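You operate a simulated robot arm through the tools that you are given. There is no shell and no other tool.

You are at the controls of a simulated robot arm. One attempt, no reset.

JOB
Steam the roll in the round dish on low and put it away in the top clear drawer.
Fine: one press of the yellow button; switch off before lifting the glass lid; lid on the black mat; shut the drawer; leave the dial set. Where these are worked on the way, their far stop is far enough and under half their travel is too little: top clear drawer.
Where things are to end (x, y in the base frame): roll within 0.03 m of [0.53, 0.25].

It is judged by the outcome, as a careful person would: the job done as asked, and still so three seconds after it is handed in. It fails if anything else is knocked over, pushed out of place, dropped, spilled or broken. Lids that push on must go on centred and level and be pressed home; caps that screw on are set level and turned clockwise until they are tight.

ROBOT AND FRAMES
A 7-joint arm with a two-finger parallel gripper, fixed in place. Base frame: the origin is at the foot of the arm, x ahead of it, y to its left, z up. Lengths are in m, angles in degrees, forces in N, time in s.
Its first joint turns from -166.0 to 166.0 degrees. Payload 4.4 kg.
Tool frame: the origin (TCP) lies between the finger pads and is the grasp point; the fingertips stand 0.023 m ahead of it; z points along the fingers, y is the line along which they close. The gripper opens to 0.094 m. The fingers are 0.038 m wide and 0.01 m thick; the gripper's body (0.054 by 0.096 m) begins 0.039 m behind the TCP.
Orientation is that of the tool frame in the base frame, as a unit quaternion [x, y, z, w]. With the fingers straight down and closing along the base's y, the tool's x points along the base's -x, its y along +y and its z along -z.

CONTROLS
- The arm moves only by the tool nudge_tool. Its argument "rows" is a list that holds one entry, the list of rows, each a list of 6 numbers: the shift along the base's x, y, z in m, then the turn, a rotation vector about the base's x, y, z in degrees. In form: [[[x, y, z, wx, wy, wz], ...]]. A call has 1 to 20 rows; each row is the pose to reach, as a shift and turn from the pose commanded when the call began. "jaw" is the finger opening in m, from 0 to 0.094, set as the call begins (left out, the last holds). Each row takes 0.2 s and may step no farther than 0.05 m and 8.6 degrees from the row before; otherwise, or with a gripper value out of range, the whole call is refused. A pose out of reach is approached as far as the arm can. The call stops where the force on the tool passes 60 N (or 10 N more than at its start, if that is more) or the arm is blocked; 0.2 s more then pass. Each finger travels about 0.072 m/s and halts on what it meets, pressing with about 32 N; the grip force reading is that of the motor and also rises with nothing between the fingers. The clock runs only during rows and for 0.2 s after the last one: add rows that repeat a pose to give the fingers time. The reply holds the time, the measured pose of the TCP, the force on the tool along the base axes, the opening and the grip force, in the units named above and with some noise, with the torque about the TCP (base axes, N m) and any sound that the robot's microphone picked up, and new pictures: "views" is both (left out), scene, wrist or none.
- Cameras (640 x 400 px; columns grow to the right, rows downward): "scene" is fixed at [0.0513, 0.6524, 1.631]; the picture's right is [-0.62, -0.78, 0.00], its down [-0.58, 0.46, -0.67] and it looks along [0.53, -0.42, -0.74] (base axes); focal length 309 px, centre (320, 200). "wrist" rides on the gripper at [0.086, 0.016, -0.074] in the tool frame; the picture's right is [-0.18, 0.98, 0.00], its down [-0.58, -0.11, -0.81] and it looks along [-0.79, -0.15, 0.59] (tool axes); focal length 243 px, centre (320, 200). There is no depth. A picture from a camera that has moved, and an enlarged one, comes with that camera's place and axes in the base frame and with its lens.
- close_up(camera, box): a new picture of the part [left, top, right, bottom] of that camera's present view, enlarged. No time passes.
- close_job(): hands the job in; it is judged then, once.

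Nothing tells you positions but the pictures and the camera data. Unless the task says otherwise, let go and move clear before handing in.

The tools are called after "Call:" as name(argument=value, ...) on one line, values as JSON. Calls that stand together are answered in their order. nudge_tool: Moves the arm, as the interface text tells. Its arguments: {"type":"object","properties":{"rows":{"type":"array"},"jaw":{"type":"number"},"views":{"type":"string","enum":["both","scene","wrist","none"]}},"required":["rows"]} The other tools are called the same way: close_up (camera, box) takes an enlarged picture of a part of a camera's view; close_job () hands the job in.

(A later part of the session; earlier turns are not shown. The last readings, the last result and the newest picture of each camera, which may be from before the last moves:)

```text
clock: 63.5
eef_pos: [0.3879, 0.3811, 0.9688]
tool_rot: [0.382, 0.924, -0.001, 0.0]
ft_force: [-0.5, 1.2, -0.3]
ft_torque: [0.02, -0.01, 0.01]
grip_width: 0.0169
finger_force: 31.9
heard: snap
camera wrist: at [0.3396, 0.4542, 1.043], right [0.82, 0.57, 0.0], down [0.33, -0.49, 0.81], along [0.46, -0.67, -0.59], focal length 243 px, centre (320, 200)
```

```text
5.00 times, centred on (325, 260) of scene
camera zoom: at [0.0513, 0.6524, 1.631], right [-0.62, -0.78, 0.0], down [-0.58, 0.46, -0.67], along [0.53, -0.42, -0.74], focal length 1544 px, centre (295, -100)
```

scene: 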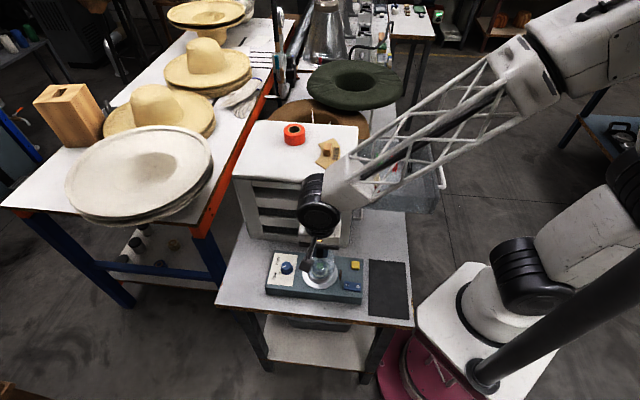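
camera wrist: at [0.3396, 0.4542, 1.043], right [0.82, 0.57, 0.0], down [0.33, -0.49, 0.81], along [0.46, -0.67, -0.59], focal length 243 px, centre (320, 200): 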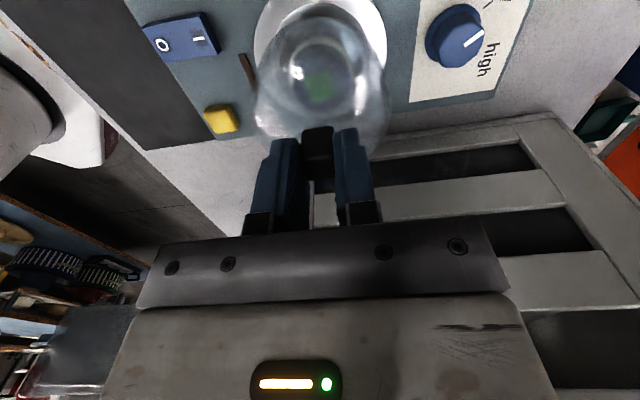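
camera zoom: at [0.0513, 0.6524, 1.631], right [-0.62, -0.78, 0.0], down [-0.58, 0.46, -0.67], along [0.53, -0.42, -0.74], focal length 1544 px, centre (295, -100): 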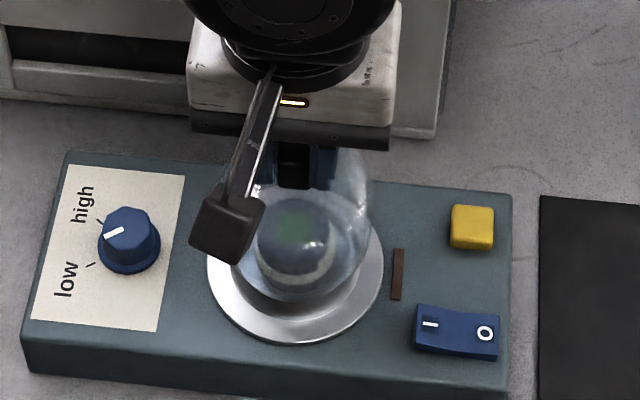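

The lid is free in the gripper and the roll is still in the dish. Its indicator patch has turned green, so the steaming took. I'll raise the lid, carry it over the mat centre at (0.253, 0.244) and check before lowering.

Call:
nudge_tool(rows=[[[0, 0, 0.025, 0, 0, 0], [0, 0, 0.05, 0, 0, 0], [-0.027, -0.0275, 0.055, 0, 0, 0], [-0.054, -0.055, 0.055, 0, 0, 0], [-0.081, -0.0825, 0.055, 0, 0, 0], [-0.108, -0.11, 0.055, 0, 0, 0], [-0.136, -0.138, 0.055, 0, 0, 0], [-0.136, -0.138, 0.02, 0, 0, 0], [-0.136, -0.138, -0.015, 0, 0, 0]]])

Call:
close_up(camera="scene", box=[300, 220, 430, 330])

```text
clock: 65.5
eef_pos: [0.2516, 0.2436, 0.9533]
tool_rot: [0.383, 0.924, 0.0, 0.001]
ft_force: [0.4, 0.5, -0.2]
ft_torque: [0.03, 0.02, -0.02]
grip_width: 0.017
finger_force: 32.0
camera wrist: at [0.2026, 0.3158, 1.0271], right [0.82, 0.57, 0.0], down [0.33, -0.49, 0.81], along [0.46, -0.67, -0.59], focal length 243 px, centre (320, 200)
```

scene: 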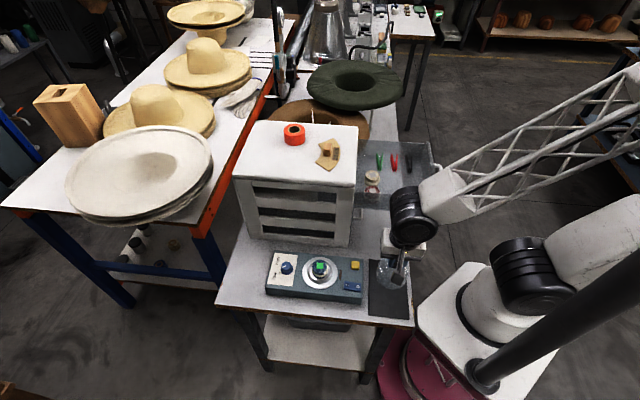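
wrist: 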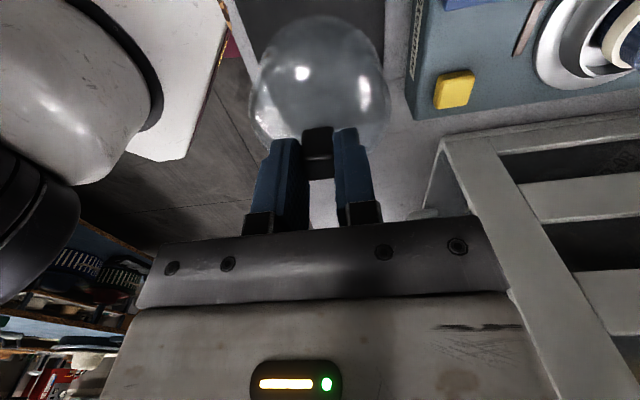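

```text
3.64 times, centred on (365, 275) of scene
camera zoom: at [0.0513, 0.6524, 1.631], right [-0.62, -0.78, 0.0], down [-0.58, 0.46, -0.67], along [0.53, -0.42, -0.74], focal length 1123 px, centre (156, -73)
```

zoom: 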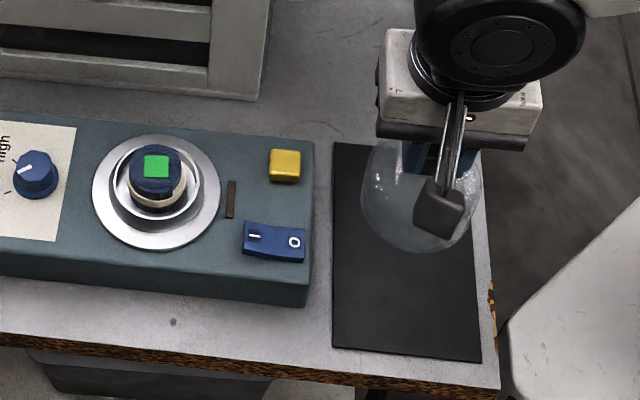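

Call:
nudge_tool(rows=[[[0, 0, -0.02, 0, 0, 0], [0, 0, -0.04, 0, 0, 0], [0, 0, -0.05, 0, 0, 0], [0, 0, -0.056, 0, 0, 0], [0, 0, -0.06, 0, 0, 0]]])

Call:
close_up(camera="scene", box=[320, 230, 430, 330])

```text
clock: 66.7
eef_pos: [0.2535, 0.243, 0.8942]
tool_rot: [0.383, 0.924, -0.001, 0.0]
ft_force: [0.5, -0.2, -0.9]
ft_torque: [0.03, 0.01, -0.03]
grip_width: 0.017
finger_force: 31.8
camera wrist: at [0.2042, 0.316, 0.9677], right [0.82, 0.57, 0.0], down [0.33, -0.49, 0.81], along [0.46, -0.67, -0.59], focal length 243 px, centre (320, 200)
```

scene: 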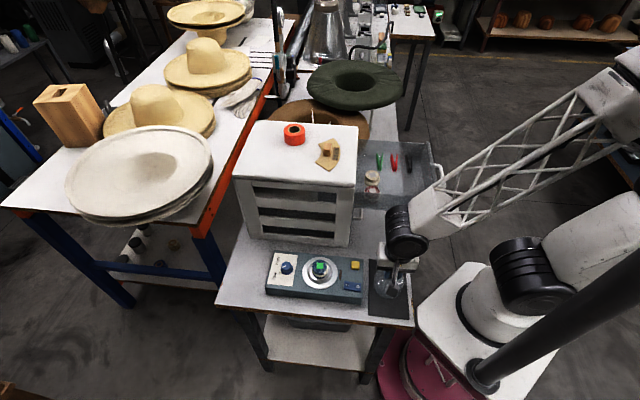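
wrist: 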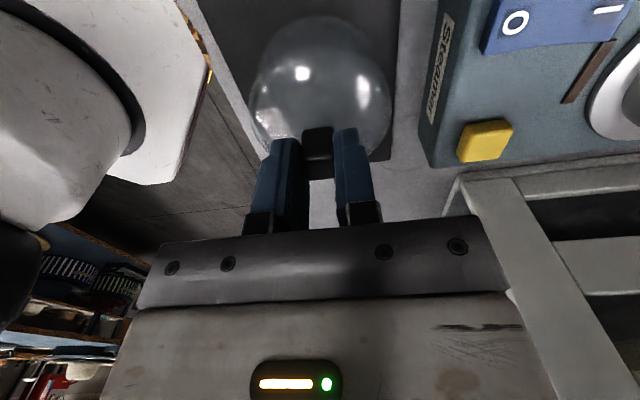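

```text
4.00 times, centred on (375, 280) of scene
camera zoom: at [0.0513, 0.6524, 1.631], right [-0.62, -0.78, 0.0], down [-0.58, 0.46, -0.67], along [0.53, -0.42, -0.74], focal length 1235 px, centre (100, -120)
```

zoom: 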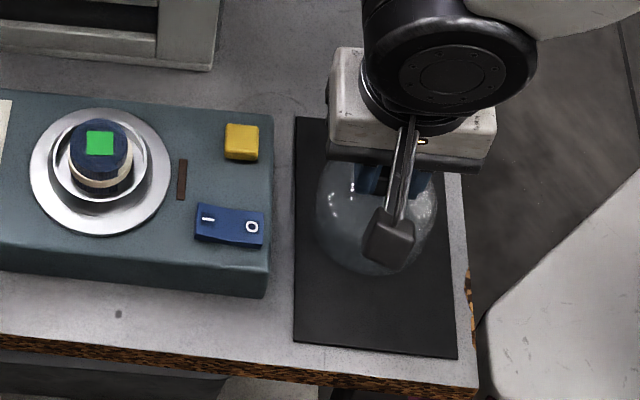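

Call:
nudge_tool(rows=[[[0, 0, -0.0015, 0, 0, 0], [0, 0, -0.003, 0, 0, 0], [0, 0, -0.0045, 0, 0, 0]]], views="none")

```text
clock: 67.5
eef_pos: [0.252, 0.2429, 0.8896]
tool_rot: [0.383, 0.924, -0.001, 0.0]
ft_force: [-0.8, -0.4, -0.5]
ft_torque: [0.0, -0.01, -0.02]
grip_width: 0.0171
finger_force: 32.4
```

Call:
nudge_tool(rows=[[[0, 0, -0.001, 0, 0, 0], [0, 0, -0.002, 0, 0, 0], [0, 0, -0.003, 0, 0, 0]]], views="none")

```text
clock: 68.3
eef_pos: [0.2536, 0.2442, 0.887]
tool_rot: [0.383, 0.924, 0.0, 0.001]
ft_force: [-17.6, -7.9, 36.8]
ft_torque: [-0.22, 0.34, -0.02]
grip_width: 0.0173
finger_force: 31.9
```

The lid has touched the mat, reading 37 N. I'll ease off slightly and release.

Call:
nudge_tool(rows=[[[0, 0, 0.0006, 0, 0, 0], [0, 0, 0.001, 0, 0, 0]]], views="none")

```text
clock: 68.9
eef_pos: [0.2544, 0.2437, 0.8874]
tool_rot: [0.383, 0.924, -0.001, 0.0]
ft_force: [0.8, -1.0, -0.5]
ft_torque: [-0.01, 0.02, 0.01]
grip_width: 0.0171
finger_force: 31.9
```

Call:
nudge_tool(rows=[[[0, 0, -0.0003, 0, 0, 0], [0, 0, -0.0003, 0, 0, 0], [0, 0, -0.0003, 0, 0, 0]]], jaw=0.04)

Call:
close_up(camera="scene", box=[320, 230, 430, 330])

```text
clock: 69.7
eef_pos: [0.2535, 0.246, 0.887]
tool_rot: [0.383, 0.924, -0.002, 0.001]
ft_force: [0.5, -0.1, -0.1]
ft_torque: [-0.02, -0.02, -0.01]
grip_width: 0.0399
finger_force: 0.0
camera wrist: at [0.2041, 0.317, 0.9611], right [0.82, 0.57, 0.0], down [0.33, -0.49, 0.81], along [0.46, -0.67, -0.59], focal length 243 px, centre (320, 200)
```

scene: 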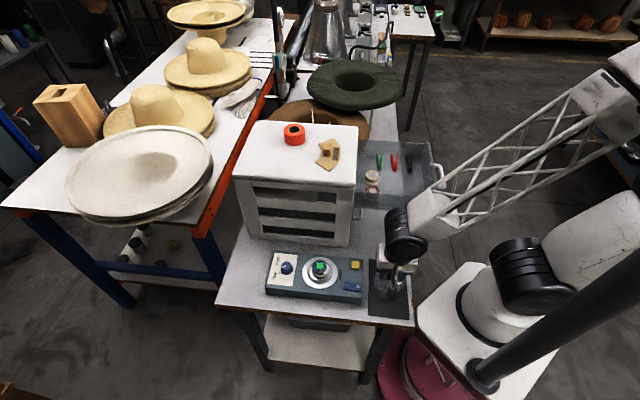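
wrist: 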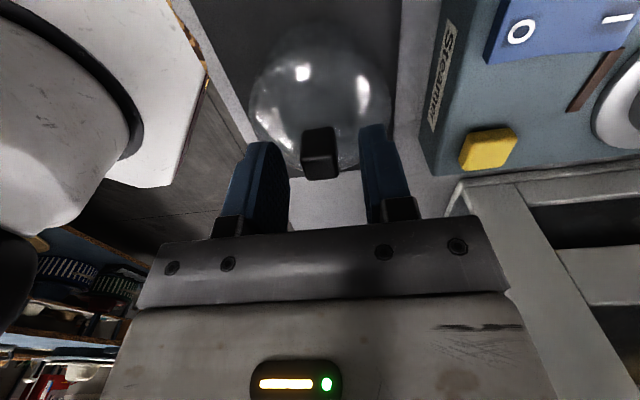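

```text
4.00 times, centred on (375, 280) of scene
camera zoom: at [0.0513, 0.6524, 1.631], right [-0.62, -0.78, 0.0], down [-0.58, 0.46, -0.67], along [0.53, -0.42, -0.74], focal length 1235 px, centre (100, -120)
```

zoom: 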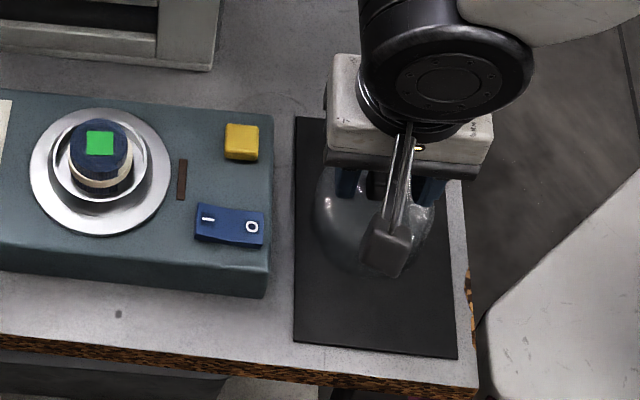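

The lid stands upright on the mat and is released. I'll rise straight up and move above the roll in the dish for a look.

Call:
nudge_tool(rows=[[[0, 0, 0.03, 0, 0, 0], [0, 0, 0.07, 0, 0, 0], [0, 0, 0.115, 0, 0, 0], [0, 0, 0.15, 0, 0, 0], [0.027, 0.0275, 0.15, 0, 0, 0], [0.054, 0.055, 0.15, 0, 0, 0], [0.081, 0.0825, 0.15, 0, 0, 0], [0.108, 0.11, 0.14, 0, 0, 0], [0.134, 0.138, 0.12, 0, 0, 0], [0.134, 0.138, 0.09, 0, 0, 0]]], jaw=0.07)

Call:
close_up(camera="wrist", box=[230, 10, 430, 150])

Call:
close_up(camera="scene", box=[280, 230, 430, 330])

```text
clock: 71.9
eef_pos: [0.3872, 0.3818, 0.9776]
tool_rot: [0.382, 0.924, -0.001, 0.001]
ft_force: [0.2, 0.3, 0.2]
ft_torque: [0.0, 0.02, 0.01]
grip_width: 0.0702
finger_force: 0.1
camera wrist: at [0.338, 0.4552, 1.051], right [0.82, 0.57, 0.0], down [0.33, -0.49, 0.81], along [0.46, -0.67, -0.59], focal length 243 px, centre (320, 200)
```

scene: 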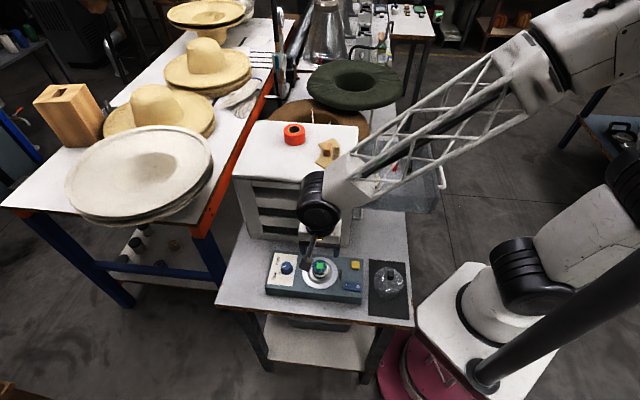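
wrist: 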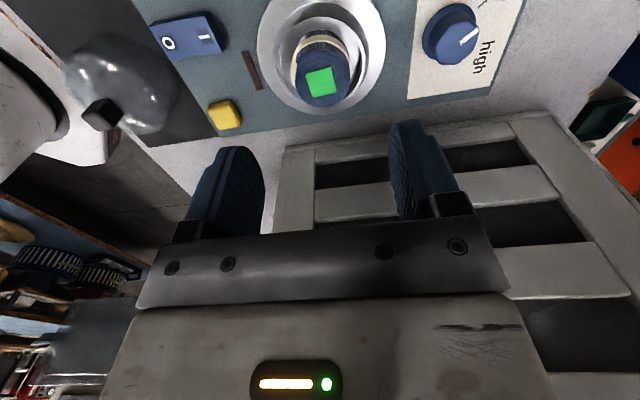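

```text
2.86 times, centred on (330, 80) of wrist
camera zoom: at [0.338, 0.4552, 1.051], right [0.82, 0.57, 0.0], down [0.33, -0.49, 0.81], along [0.46, -0.67, -0.59], focal length 693 px, centre (291, 543)
```

zoom: 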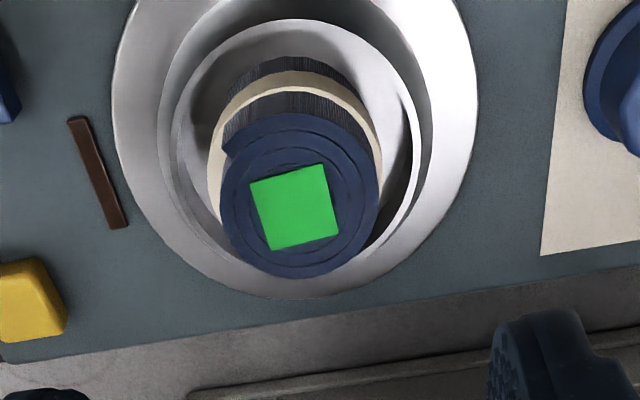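

```text
4.00 times, centred on (355, 280) of scene
camera zoom: at [0.0513, 0.6524, 1.631], right [-0.62, -0.78, 0.0], down [-0.58, 0.46, -0.67], along [0.53, -0.42, -0.74], focal length 1235 px, centre (180, -120)
```

zoom: 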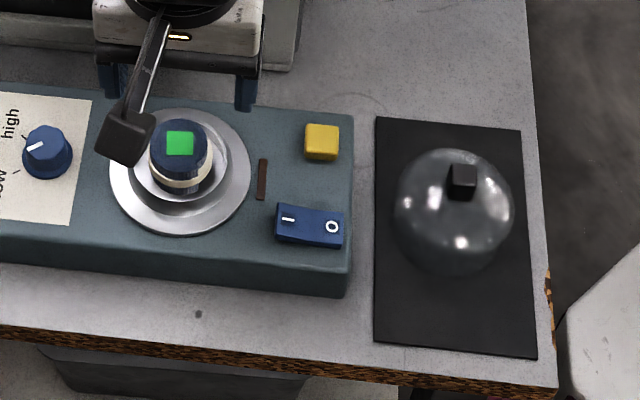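

The lid is settled on the mat. The roll (navy and cream, about 38 mm across) has its top near z = 0.887 at (0.388, 0.386). I'll lower with the fingers straddling it, keeping the tips above the cup's inner rim.

Call:
nudge_tool(rows=[[[0.001, 0.0025, -0.02, 0, 0, 0], [0.001, 0.0025, -0.05, 0, 0, 0], [0.001, 0.0025, -0.07, 0, 0, 0], [0.001, 0.0025, -0.08, 0, 0, 0]]], jaw=0.058)

Call:
close_up(camera="wrist", box=[220, 70, 420, 220])

Call:
close_up(camera="scene", box=[280, 230, 370, 310])

```text
clock: 72.9
eef_pos: [0.3879, 0.3836, 0.8986]
tool_rot: [0.383, 0.924, 0.0, 0.0]
ft_force: [-0.4, 0.3, 1.1]
ft_torque: [0.03, 0.0, 0.01]
grip_width: 0.058
finger_force: 0.0
camera wrist: at [0.339, 0.457, 0.9724], right [0.82, 0.57, 0.0], down [0.33, -0.49, 0.81], along [0.46, -0.67, -0.59], focal length 243 px, centre (320, 200)
```

scene: 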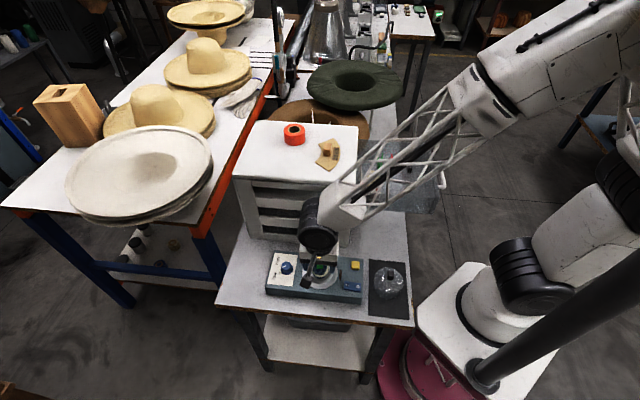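
wrist: 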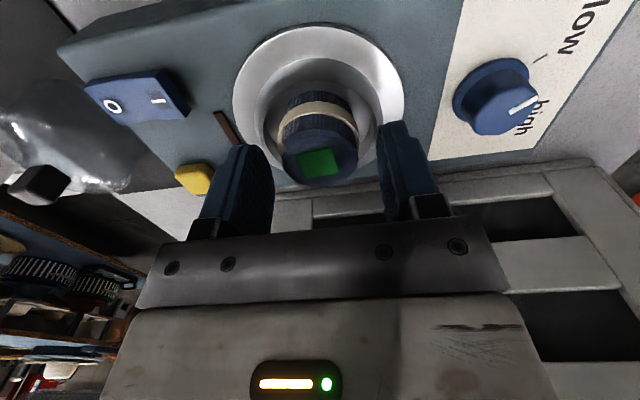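

```text
2.67 times, centred on (320, 145) of wrist
camera zoom: at [0.339, 0.457, 0.9724], right [0.82, 0.57, 0.0], down [0.33, -0.49, 0.81], along [0.46, -0.67, -0.59], focal length 647 px, centre (320, 347)
```

zoom: 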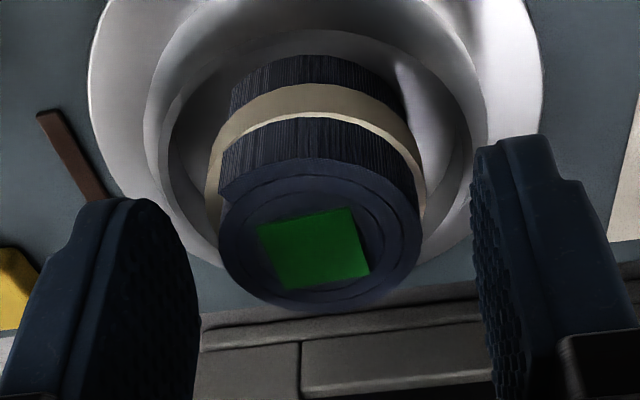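

```text
5.00 times, centred on (325, 270) of scene
camera zoom: at [0.0513, 0.6524, 1.631], right [-0.62, -0.78, 0.0], down [-0.58, 0.46, -0.67], along [0.53, -0.42, -0.74], focal length 1544 px, centre (295, -150)
```

zoom: 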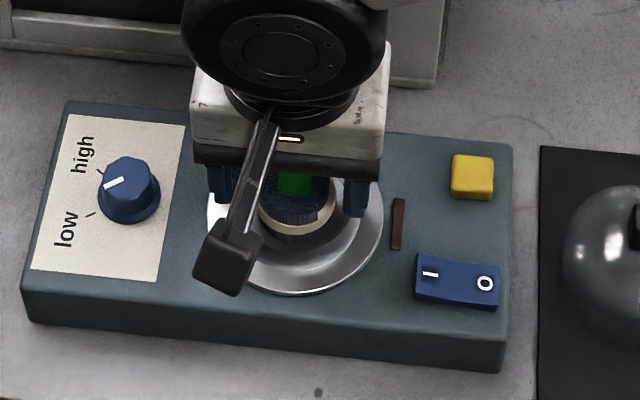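

Call:
nudge_tool(rows=[[[0, 0, -0.004, 0, 0, 0], [0, 0, -0.0075, 0, 0, 0]]], views="wrist")

```text
clock: 73.5
eef_pos: [0.3881, 0.3835, 0.8916]
tool_rot: [0.383, 0.924, 0.0, 0.001]
ft_force: [-0.4, 0.8, 0.1]
ft_torque: [0.0, 0.01, -0.05]
grip_width: 0.0579
finger_force: 0.1
camera wrist: at [0.3388, 0.4566, 0.9647], right [0.82, 0.57, 0.0], down [0.33, -0.49, 0.81], along [0.46, -0.67, -0.59], focal length 243 px, centre (320, 200)
```

wrist: 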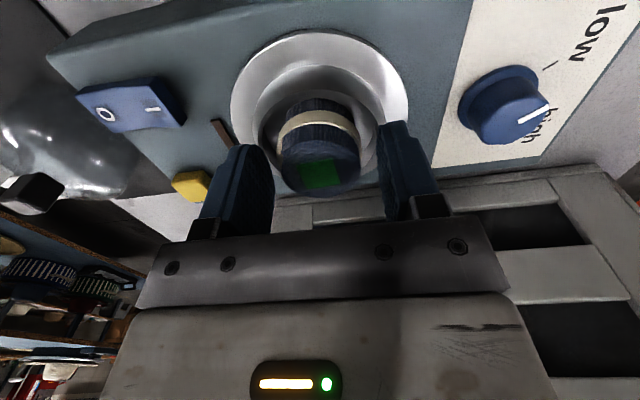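

Call:
nudge_tool(rows=[[[0, 0, 0, 0, 0, 0], [0, 0, 0, 0, 0, 0], [0, 0, 0, 0, 0, 0]]], jaw=0.028, views="wrist")

```text
clock: 74.3
eef_pos: [0.3884, 0.3851, 0.8908]
tool_rot: [0.383, 0.924, -0.002, 0.0]
ft_force: [0.6, 0.4, 1.5]
ft_torque: [0.05, -0.01, -0.02]
grip_width: 0.0421
finger_force: 31.8
camera wrist: at [0.3388, 0.4566, 0.9646], right [0.82, 0.57, 0.0], down [0.33, -0.49, 0.81], along [0.46, -0.67, -0.59], focal length 243 px, centre (320, 200)
```

wrist: 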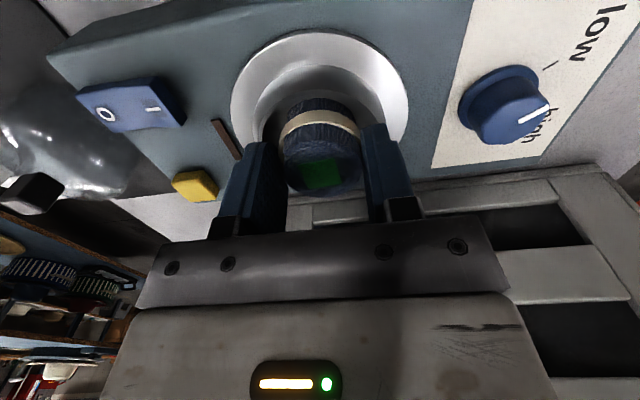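

The roll is gripped at 42 mm. I'll lift slowly and check that it comes along.

Call:
nudge_tool(rows=[[[0, 0, 0.005, 0, 0, 0], [0, 0, 0.015, 0, 0, 0], [0, 0, 0.03, 0, 0, 0], [0, 0, 0.06, 0, 0, 0], [0, 0, 0.1, 0, 0, 0]]])

Call:
close_up(camera="scene", box=[280, 200, 430, 310])

Call:
close_up(camera="wrist", box=[220, 50, 420, 220])

```text
clock: 75.5
eef_pos: [0.3914, 0.3822, 0.9903]
tool_rot: [0.383, 0.924, -0.001, 0.0]
ft_force: [0.5, -0.3, 0.3]
ft_torque: [0.0, 0.01, 0.0]
grip_width: 0.042
finger_force: 32.5
camera wrist: at [0.341, 0.4556, 1.0634], right [0.82, 0.57, 0.0], down [0.33, -0.49, 0.81], along [0.46, -0.67, -0.59], focal length 243 px, centre (320, 200)
```

scene: 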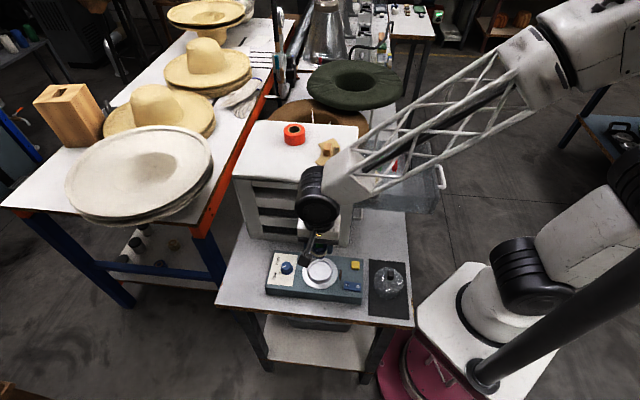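
wrist: 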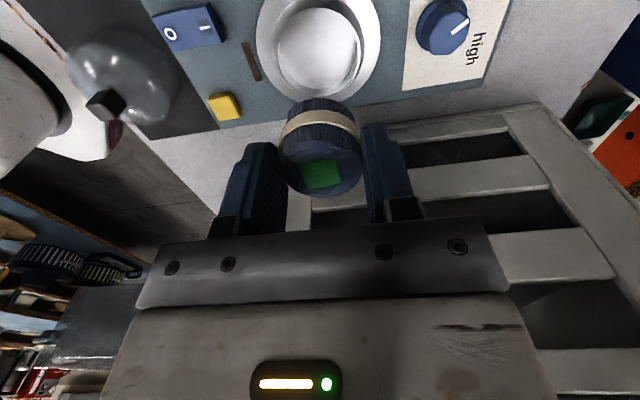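

```text
3.64 times, centred on (355, 255) of scene
camera zoom: at [0.0513, 0.6524, 1.631], right [-0.62, -0.78, 0.0], down [-0.58, 0.46, -0.67], along [0.53, -0.42, -0.74], focal length 1123 px, centre (193, 0)
```

zoom: 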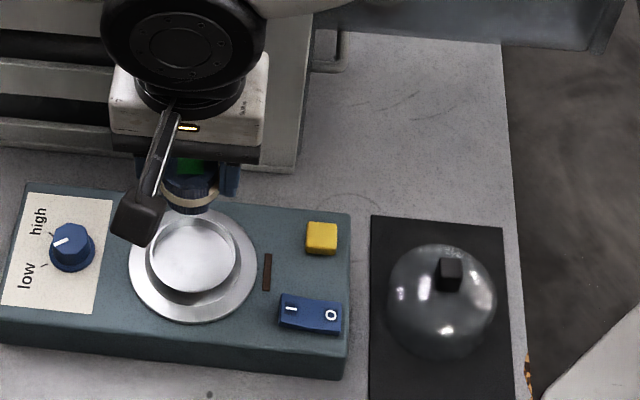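

```text
2.35 times, centred on (320, 135) of wrist
camera zoom: at [0.341, 0.4556, 1.0634], right [0.82, 0.57, 0.0], down [0.33, -0.49, 0.81], along [0.46, -0.67, -0.59], focal length 571 px, centre (320, 353)
```

zoom: 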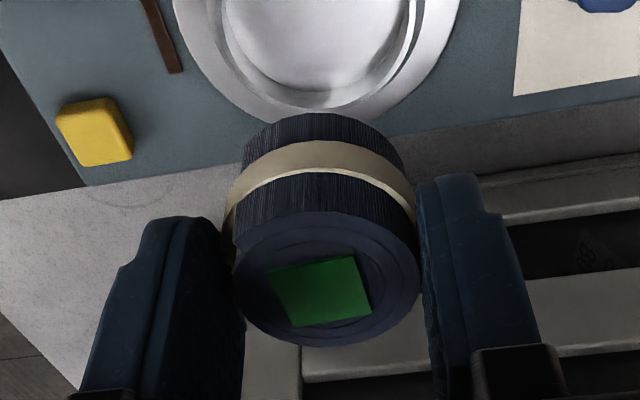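

The roll is held securely. I'll raise it well above drawer height and move to just short of the drawer to look inside.

Call:
nudge_tool(rows=[[[0, 0, 0.045, 0, 0, 0], [0, 0, 0.09, 0, 0, 0], [0, 0, 0.135, 0, 0, 0], [0, 0, 0.18, 0, 0, 0], [0, 0, 0.225, 0, 0, 0], [-0.0156, -0.042, 0.23, 0, 0, 0], [-0.0312, -0.084, 0.23, 0, 0, 0], [-0.0468, -0.126, 0.23, 0, 0, 0], [-0.0624, -0.168, 0.23, 0, 0, 0], [-0.078, -0.209, 0.23, 0, 0, 0]]])

Call:
close_up(camera="wrist", box=[220, 0, 520, 170])

Call:
close_up(camera="scene", box=[330, 110, 480, 240])

```text
clock: 77.7
eef_pos: [0.3126, 0.175, 1.218]
tool_rot: [0.383, 0.924, -0.001, 0.001]
ft_force: [0.1, 0.0, -1.0]
ft_torque: [0.01, -0.03, 0.03]
grip_width: 0.0422
finger_force: 31.5
camera wrist: at [0.2628, 0.2477, 1.2921], right [0.82, 0.57, 0.0], down [0.33, -0.49, 0.81], along [0.46, -0.67, -0.59], focal length 243 px, centre (320, 200)
```

scene: 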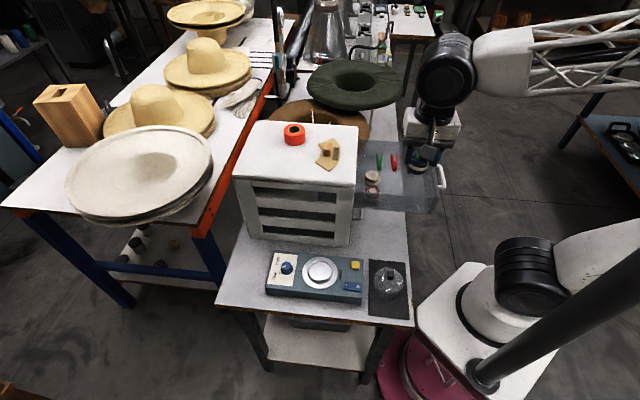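
wrist: 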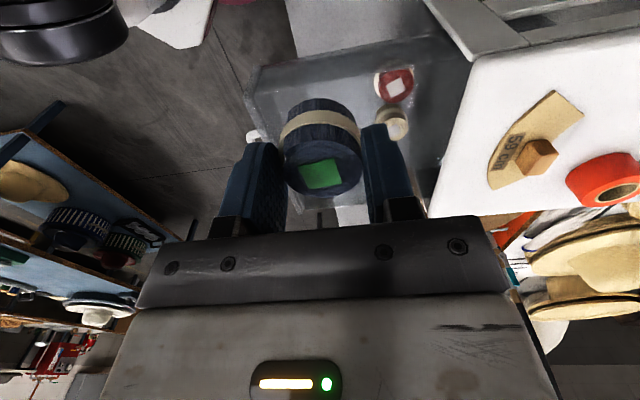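

```text
2.13 times, centred on (370, 85) of wrist
camera zoom: at [0.2628, 0.2477, 1.2921], right [0.82, 0.57, 0.0], down [0.33, -0.49, 0.81], along [0.46, -0.67, -0.59], focal length 518 px, centre (213, 445)
```

zoom: 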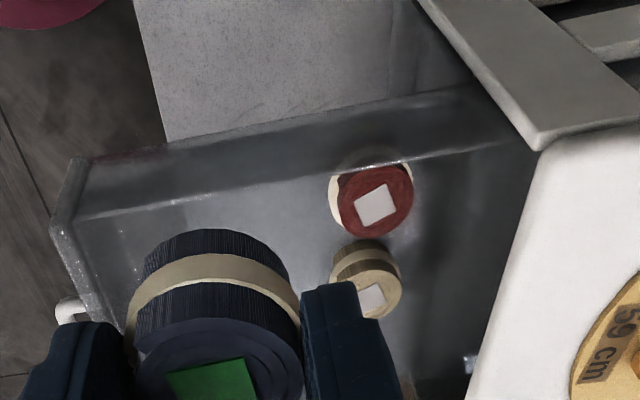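

```text
3.08 times, centred on (405, 175) of scene
camera zoom: at [0.0513, 0.6524, 1.631], right [-0.62, -0.78, 0.0], down [-0.58, 0.46, -0.67], along [0.53, -0.42, -0.74], focal length 950 px, centre (58, 277)
```

zoom: 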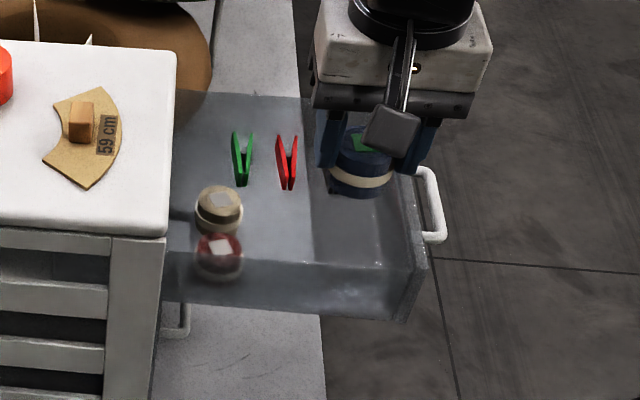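

The handle has moved 0.2065 m from closed, so the place to set the roll down is (0.384, 0.104). The drawer floor is near z ≈ 0.99 and the spot is clear of pegs and other rolls. I'll move above it and lower part-way.

Call:
nudge_tool(rows=[[[0.024, -0.024, 0, 0, 0, 0], [0.048, -0.048, 0, 0, 0, 0], [0.0717, -0.0716, 0, 0, 0, 0], [0.0717, -0.0716, -0.04, 0, 0, 0], [0.0717, -0.0716, -0.08, 0, 0, 0], [0.0717, -0.0716, -0.12, 0, 0, 0], [0.0717, -0.0716, -0.148, 0, 0, 0]]])

Call:
close_up(camera="wrist", box=[220, 0, 520, 200])

Call:
close_up(camera="scene", box=[330, 110, 480, 240])

```text
clock: 79.3
eef_pos: [0.3819, 0.1032, 1.0707]
tool_rot: [0.383, 0.924, -0.001, 0.001]
ft_force: [0.8, -0.9, -0.6]
ft_torque: [-0.01, 0.01, 0.0]
grip_width: 0.0421
finger_force: 31.6
camera wrist: at [0.3325, 0.1761, 1.145], right [0.82, 0.57, 0.0], down [0.33, -0.49, 0.81], along [0.46, -0.67, -0.59], focal length 243 px, centre (320, 200)
```

scene: 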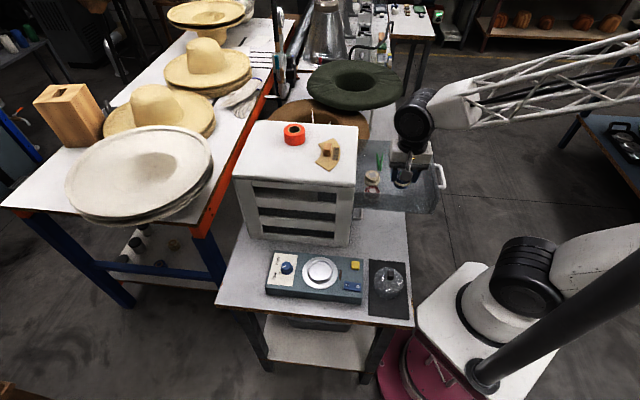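
wrist: 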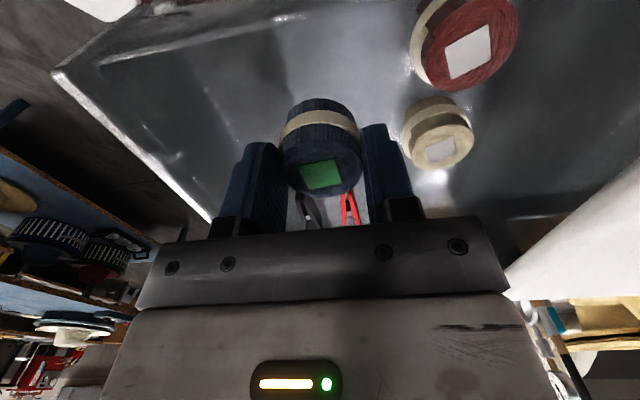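

```text
2.00 times, centred on (370, 100) of wrist
camera zoom: at [0.3325, 0.1761, 1.145], right [0.82, 0.57, 0.0], down [0.33, -0.49, 0.81], along [0.46, -0.67, -0.59], focal length 485 px, centre (220, 400)
```

zoom: 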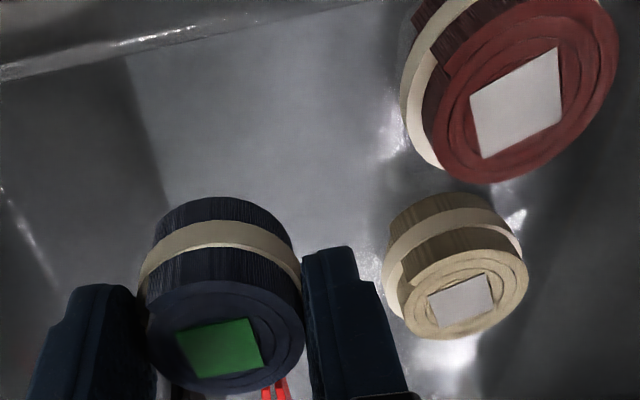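

```text
3.08 times, centred on (405, 175) of scene
camera zoom: at [0.0513, 0.6524, 1.631], right [-0.62, -0.78, 0.0], down [-0.58, 0.46, -0.67], along [0.53, -0.42, -0.74], focal length 950 px, centre (58, 277)
```

zoom: 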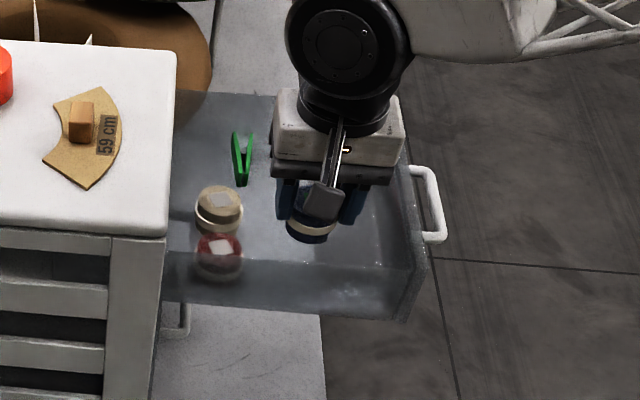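

Call:
nudge_tool(rows=[[[0, 0, -0.015, 0, 0, 0], [0, 0, -0.028, 0, 0, 0], [0, 0, -0.034, 0, 0, 0], [0, 0, -0.036, 0, 0, 0]]], views="none")

```text
clock: 80.3
eef_pos: [0.3822, 0.1042, 1.0362]
tool_rot: [0.383, 0.924, -0.002, 0.0]
ft_force: [0.0, 0.0, -0.4]
ft_torque: [0.02, 0.0, 0.0]
grip_width: 0.0422
finger_force: 31.6
```

Call:
nudge_tool(rows=[[[0, 0, -0.001, 0, 0, 0], [0, 0, -0.002, 0, 0, 0], [0, 0, -0.003, 0, 0, 0]]], views="none")

```text
clock: 81.1
eef_pos: [0.3811, 0.105, 1.0331]
tool_rot: [0.383, 0.924, -0.001, 0.0]
ft_force: [-0.6, -0.1, -0.4]
ft_torque: [0.02, -0.02, 0.02]
grip_width: 0.0423
finger_force: 31.8
```

Call:
nudge_tool(rows=[[[0, 0, -0.001, 0, 0, 0], [0, 0, -0.002, 0, 0, 0], [0, 0, -0.003, 0, 0, 0]]], views="wrist")

```text
clock: 81.9
eef_pos: [0.3814, 0.1039, 1.0297]
tool_rot: [0.383, 0.924, -0.001, 0.001]
ft_force: [-0.5, -0.5, -0.6]
ft_torque: [-0.01, 0.0, -0.02]
grip_width: 0.0424
finger_force: 32.1
camera wrist: at [0.3333, 0.1769, 1.1034], right [0.82, 0.57, 0.0], down [0.33, -0.49, 0.81], along [0.46, -0.67, -0.59], focal length 243 px, centre (320, 200)
```

wrist: 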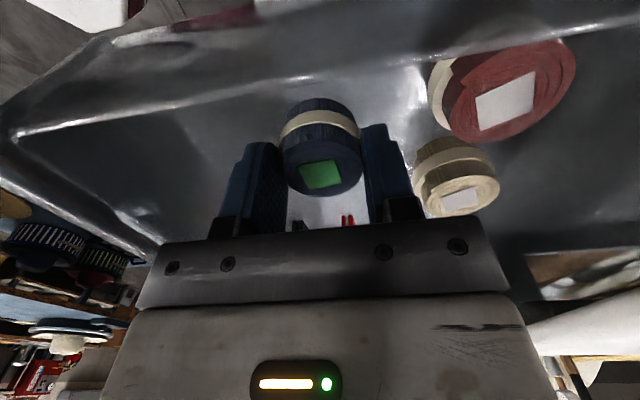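

Call:
nudge_tool(rows=[[[0, 0, -0.001, 0, 0, 0], [0, 0, -0.002, 0, 0, 0], [0, 0, -0.003, 0, 0, 0]]], views="none")

```text
clock: 82.7
eef_pos: [0.3826, 0.1041, 1.0278]
tool_rot: [0.383, 0.924, 0.0, 0.001]
ft_force: [-0.6, 0.4, 8.9]
ft_torque: [-0.06, -0.05, 0.04]
grip_width: 0.0421
finger_force: 31.7
```

The roll has touched the drawer floor, reading about 9 N. I'll open the fingers gently.

Call:
nudge_tool(rows=[[[0, 0, 0.0003, 0, 0, 0], [0, 0, 0.0003, 0, 0, 0], [0, 0, 0.0003, 0, 0, 0]]], jaw=0.06, views="wrist")

```text
clock: 83.5
eef_pos: [0.3826, 0.1029, 1.0276]
tool_rot: [0.383, 0.924, -0.001, 0.0]
ft_force: [0.6, -0.4, 0.6]
ft_torque: [0.0, 0.01, -0.01]
grip_width: 0.0598
finger_force: 0.0
camera wrist: at [0.3334, 0.176, 1.1007], right [0.82, 0.57, 0.0], down [0.33, -0.49, 0.81], along [0.46, -0.67, -0.59], focal length 243 px, centre (320, 200)
```

wrist: 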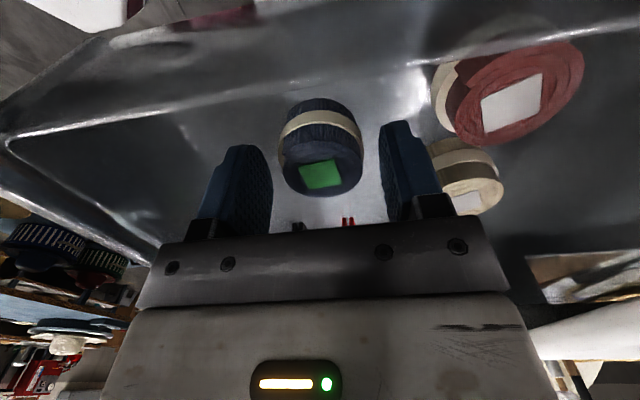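

Call:
nudge_tool(rows=[[[0, 0, 0.01, 0, 0, 0], [0, 0, 0.03, 0, 0, 0], [0, 0, 0.06, 0, 0, 0], [0, 0, 0.1, 0, 0, 0], [0, 0, 0.14, 0, 0, 0], [0, 0, 0.17, 0, 0, 0]]])

Call:
close_up(camera="wrist", box=[220, 0, 520, 170])

Call:
close_up(camera="scene", box=[330, 110, 480, 240])

```text
clock: 84.9
eef_pos: [0.3821, 0.1032, 1.1985]
tool_rot: [0.383, 0.924, -0.001, 0.001]
ft_force: [0.5, 0.2, -0.9]
ft_torque: [0.04, 0.0, -0.01]
grip_width: 0.06
finger_force: 0.1
camera wrist: at [0.3327, 0.1761, 1.2718], right [0.82, 0.57, 0.0], down [0.33, -0.49, 0.81], along [0.46, -0.67, -0.59], focal length 243 px, centre (320, 200)
```

scene: 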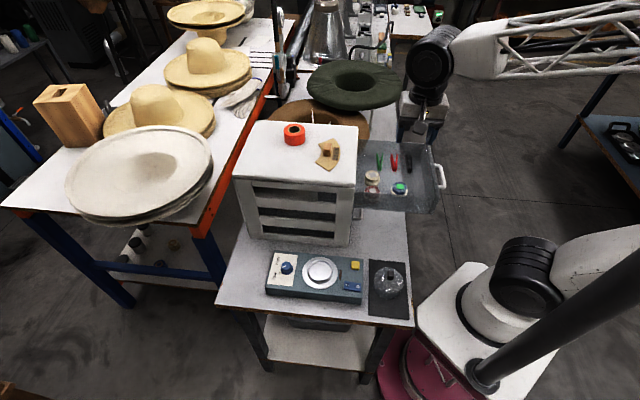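
wrist: 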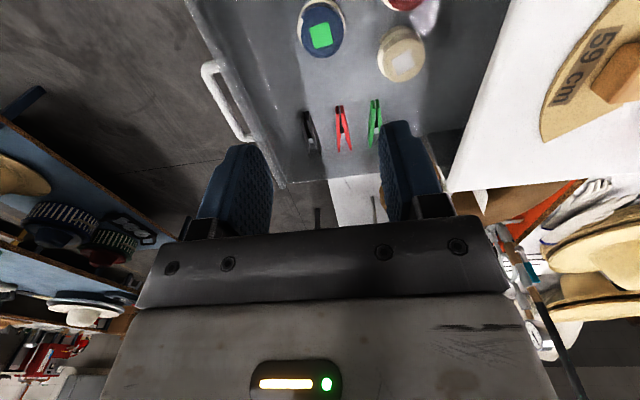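

```text
2.13 times, centred on (370, 85) of wrist
camera zoom: at [0.3327, 0.1761, 1.2718], right [0.82, 0.57, 0.0], down [0.33, -0.49, 0.81], along [0.46, -0.67, -0.59], focal length 518 px, centre (213, 445)
```

zoom: 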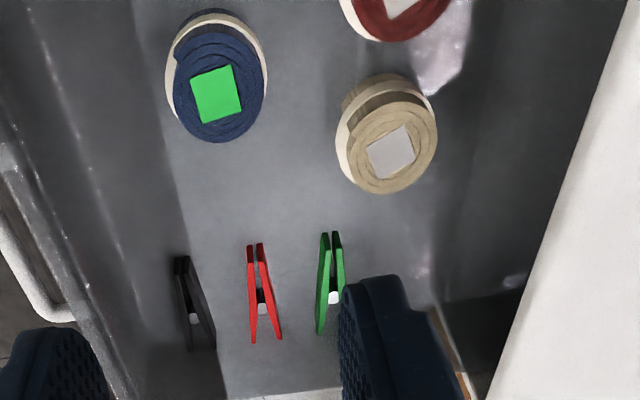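

```text
3.08 times, centred on (405, 175) of scene
camera zoom: at [0.0513, 0.6524, 1.631], right [-0.62, -0.78, 0.0], down [-0.58, 0.46, -0.67], along [0.53, -0.42, -0.74], focal length 950 px, centre (58, 277)
```

zoom: 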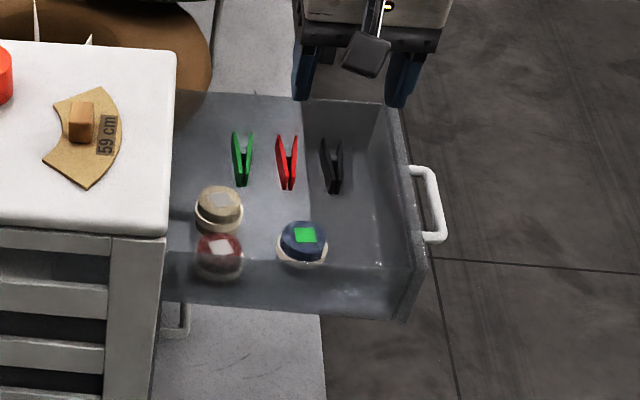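

The roll sits upright in the drawer at about (0.388, 0.102), which becomes about (0.534, 0.248) once shut. Next I'll move in front of the handle with the jaws wide, ready to push with the leading finger.

Call:
nudge_tool(rows=[[[-0.02, -0.032, 0.0, 0, 0, 0], [-0.042, -0.064, 0.0, 0, 0, 0], [-0.063, -0.096, 0.0, 0, 0, 0], [-0.084, -0.128, 0.0, 0, 0, 0], [-0.104, -0.159, 0.0, 0, 0, 0], [-0.104, -0.159, -0.04, 0, 0, 0], [-0.104, -0.159, -0.08, 0, 0, 0], [-0.104, -0.159, -0.11, 0, 0, 0]]], jaw=0.094)

Call:
close_up(camera="wrist", box=[340, 0, 540, 170])

Call:
close_up(camera="scene", box=[360, 120, 500, 240])

```text
clock: 86.7
eef_pos: [0.2765, -0.0533, 1.0848]
tool_rot: [0.383, 0.924, -0.001, 0.001]
ft_force: [0.5, -0.6, -0.1]
ft_torque: [-0.02, -0.02, 0.0]
grip_width: 0.0941
finger_force: 0.0
camera wrist: at [0.2284, 0.0193, 1.1598], right [0.82, 0.57, 0.0], down [0.33, -0.49, 0.81], along [0.46, -0.67, -0.59], focal length 243 px, centre (320, 200)
```

scene: 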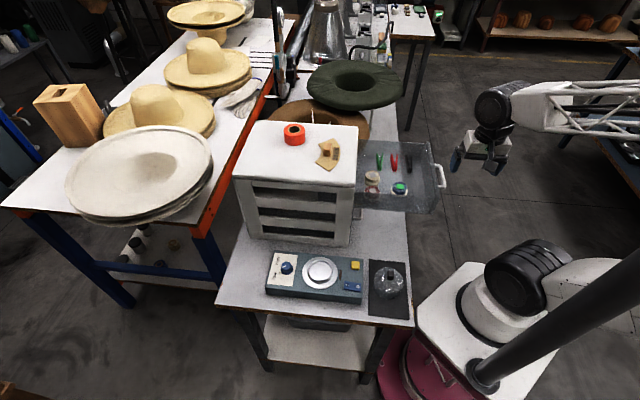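
wrist: 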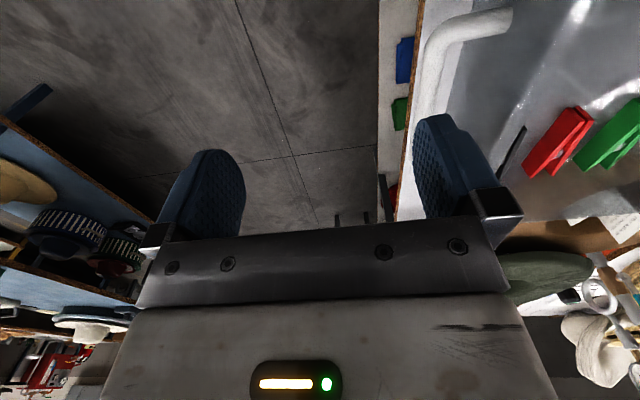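

```text
2.35 times, centred on (440, 85) of wrist
camera zoom: at [0.2284, 0.0193, 1.1598], right [0.82, 0.57, 0.0], down [0.33, -0.49, 0.81], along [0.46, -0.67, -0.59], focal length 571 px, centre (38, 471)
```

zoom: 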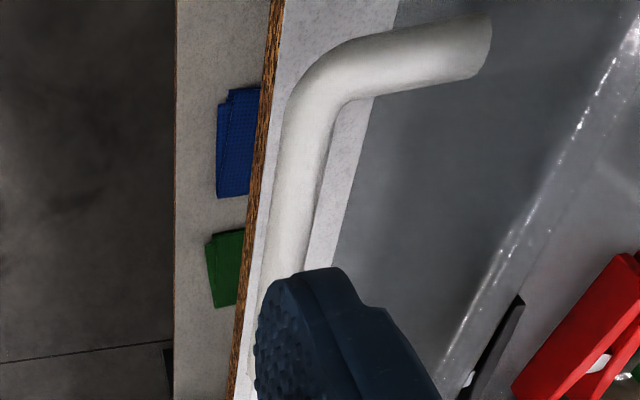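

```text
3.33 times, centred on (430, 180) of scene
camera zoom: at [0.0513, 0.6524, 1.631], right [-0.62, -0.78, 0.0], down [-0.58, 0.46, -0.67], along [0.53, -0.42, -0.74], focal length 1030 px, centre (-47, 267)
```

zoom: 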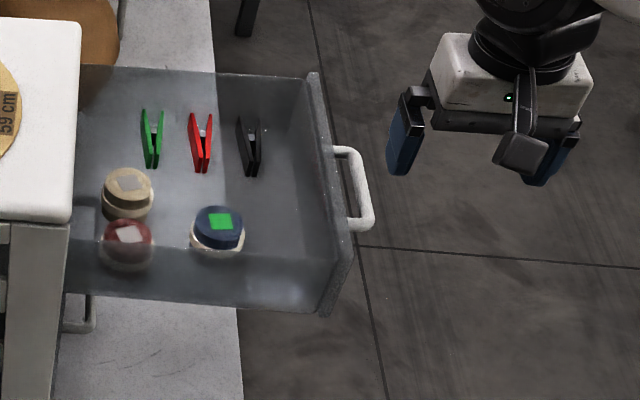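

The bar is about 12 mm closer than I planned for, so lowering here could catch it. I'll back off 16 mm first, then lower in front of the bar.

Call:
nudge_tool(rows=[[[-0.0113, -0.0113, 0, 0, 0, 0], [-0.0113, -0.0113, -0.02, 0, 0, 0], [-0.0113, -0.0113, -0.04, 0, 0, 0], [-0.0113, -0.0113, -0.046, 0, 0, 0]]])

Call:
close_up(camera="wrist", box=[340, 30, 540, 220])

```text
clock: 87.7
eef_pos: [0.2652, -0.0653, 1.0408]
tool_rot: [0.383, 0.924, -0.001, 0.0]
ft_force: [-0.3, -0.3, -1.1]
ft_torque: [0.04, 0.0, -0.02]
grip_width: 0.0941
finger_force: 0.1
camera wrist: at [0.2172, 0.0067, 1.1142], right [0.82, 0.57, 0.0], down [0.33, -0.49, 0.81], along [0.46, -0.67, -0.59], focal length 243 px, centre (320, 200)
```

scene: 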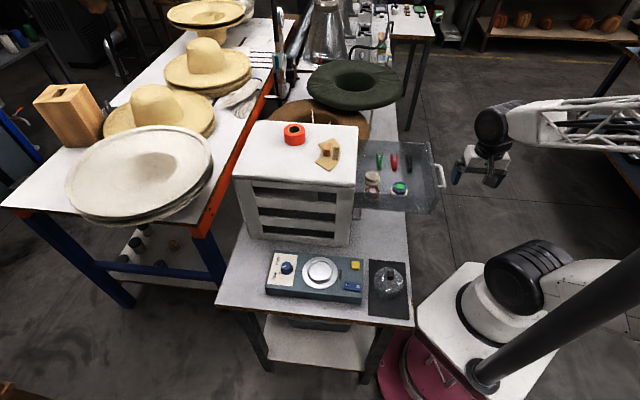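
wrist: 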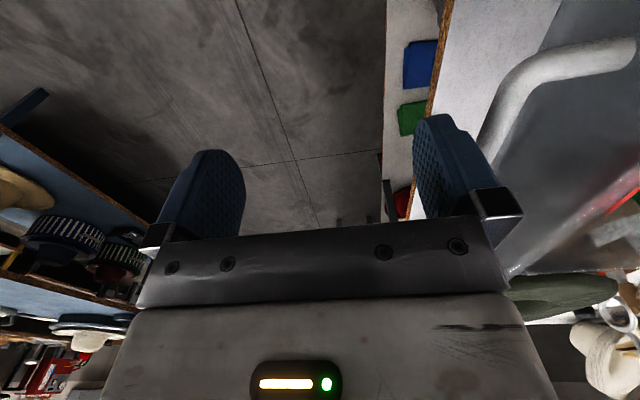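

```text
2.11 times, centred on (440, 125) of wrist
camera zoom: at [0.2172, 0.0067, 1.1142], right [0.82, 0.57, 0.0], down [0.33, -0.49, 0.81], along [0.46, -0.67, -0.59], focal length 511 px, centre (67, 358)
```

zoom: 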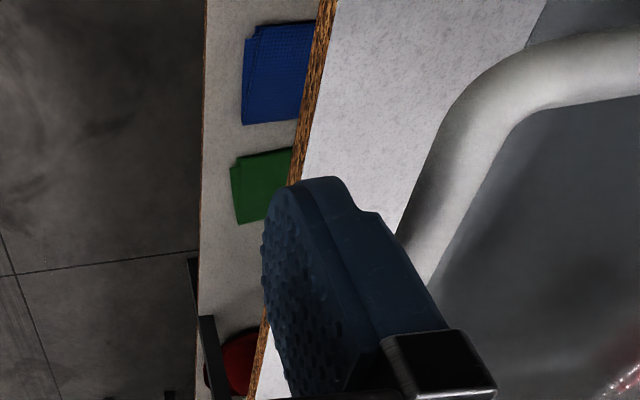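

Call:
nudge_tool(rows=[[[0.005, 0.005, 0, 0, 0, 0], [0.01, 0.01, 0, 0, 0, 0], [0.015, 0.015, 0, 0, 0, 0], [0.021, 0.021, 0, 0, 0, 0], [0.027, 0.027, 0, 0, 0, 0], [0.033, 0.033, 0, 0, 0, 0], [0.039, 0.039, 0, 0, 0, 0], [0.045, 0.045, 0, 0, 0, 0], [0.051, 0.051, 0, 0, 0, 0]]])

Call:
close_up(camera="scene", box=[330, 120, 480, 240])

```text
clock: 89.7
eef_pos: [0.3178, -0.0152, 1.0403]
tool_rot: [0.383, 0.924, -0.001, 0.001]
ft_force: [-1.0, -0.2, 0.0]
ft_torque: [-0.03, 0.01, 0.04]
grip_width: 0.0936
finger_force: 0.0
camera wrist: at [0.2682, 0.0571, 1.1144], right [0.82, 0.57, 0.0], down [0.33, -0.49, 0.81], along [0.46, -0.67, -0.59], focal length 243 px, centre (320, 200)
```

scene: 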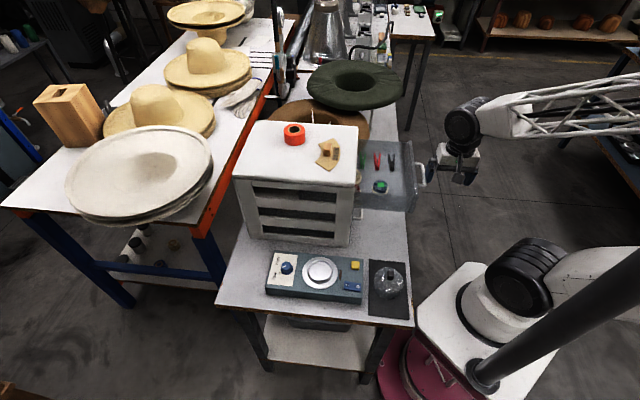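
wrist: 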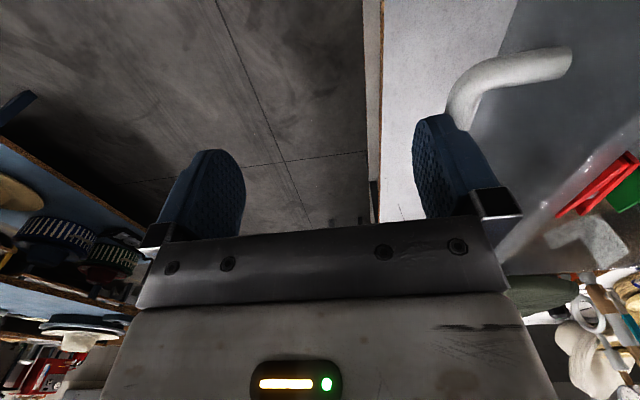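

```text
3.33 times, centred on (405, 180) of scene
camera zoom: at [0.0513, 0.6524, 1.631], right [-0.62, -0.78, 0.0], down [-0.58, 0.46, -0.67], along [0.53, -0.42, -0.74], focal length 1030 px, centre (37, 267)
```

zoom: 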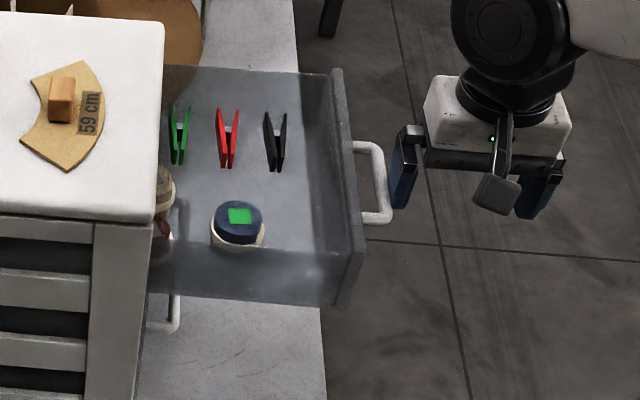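

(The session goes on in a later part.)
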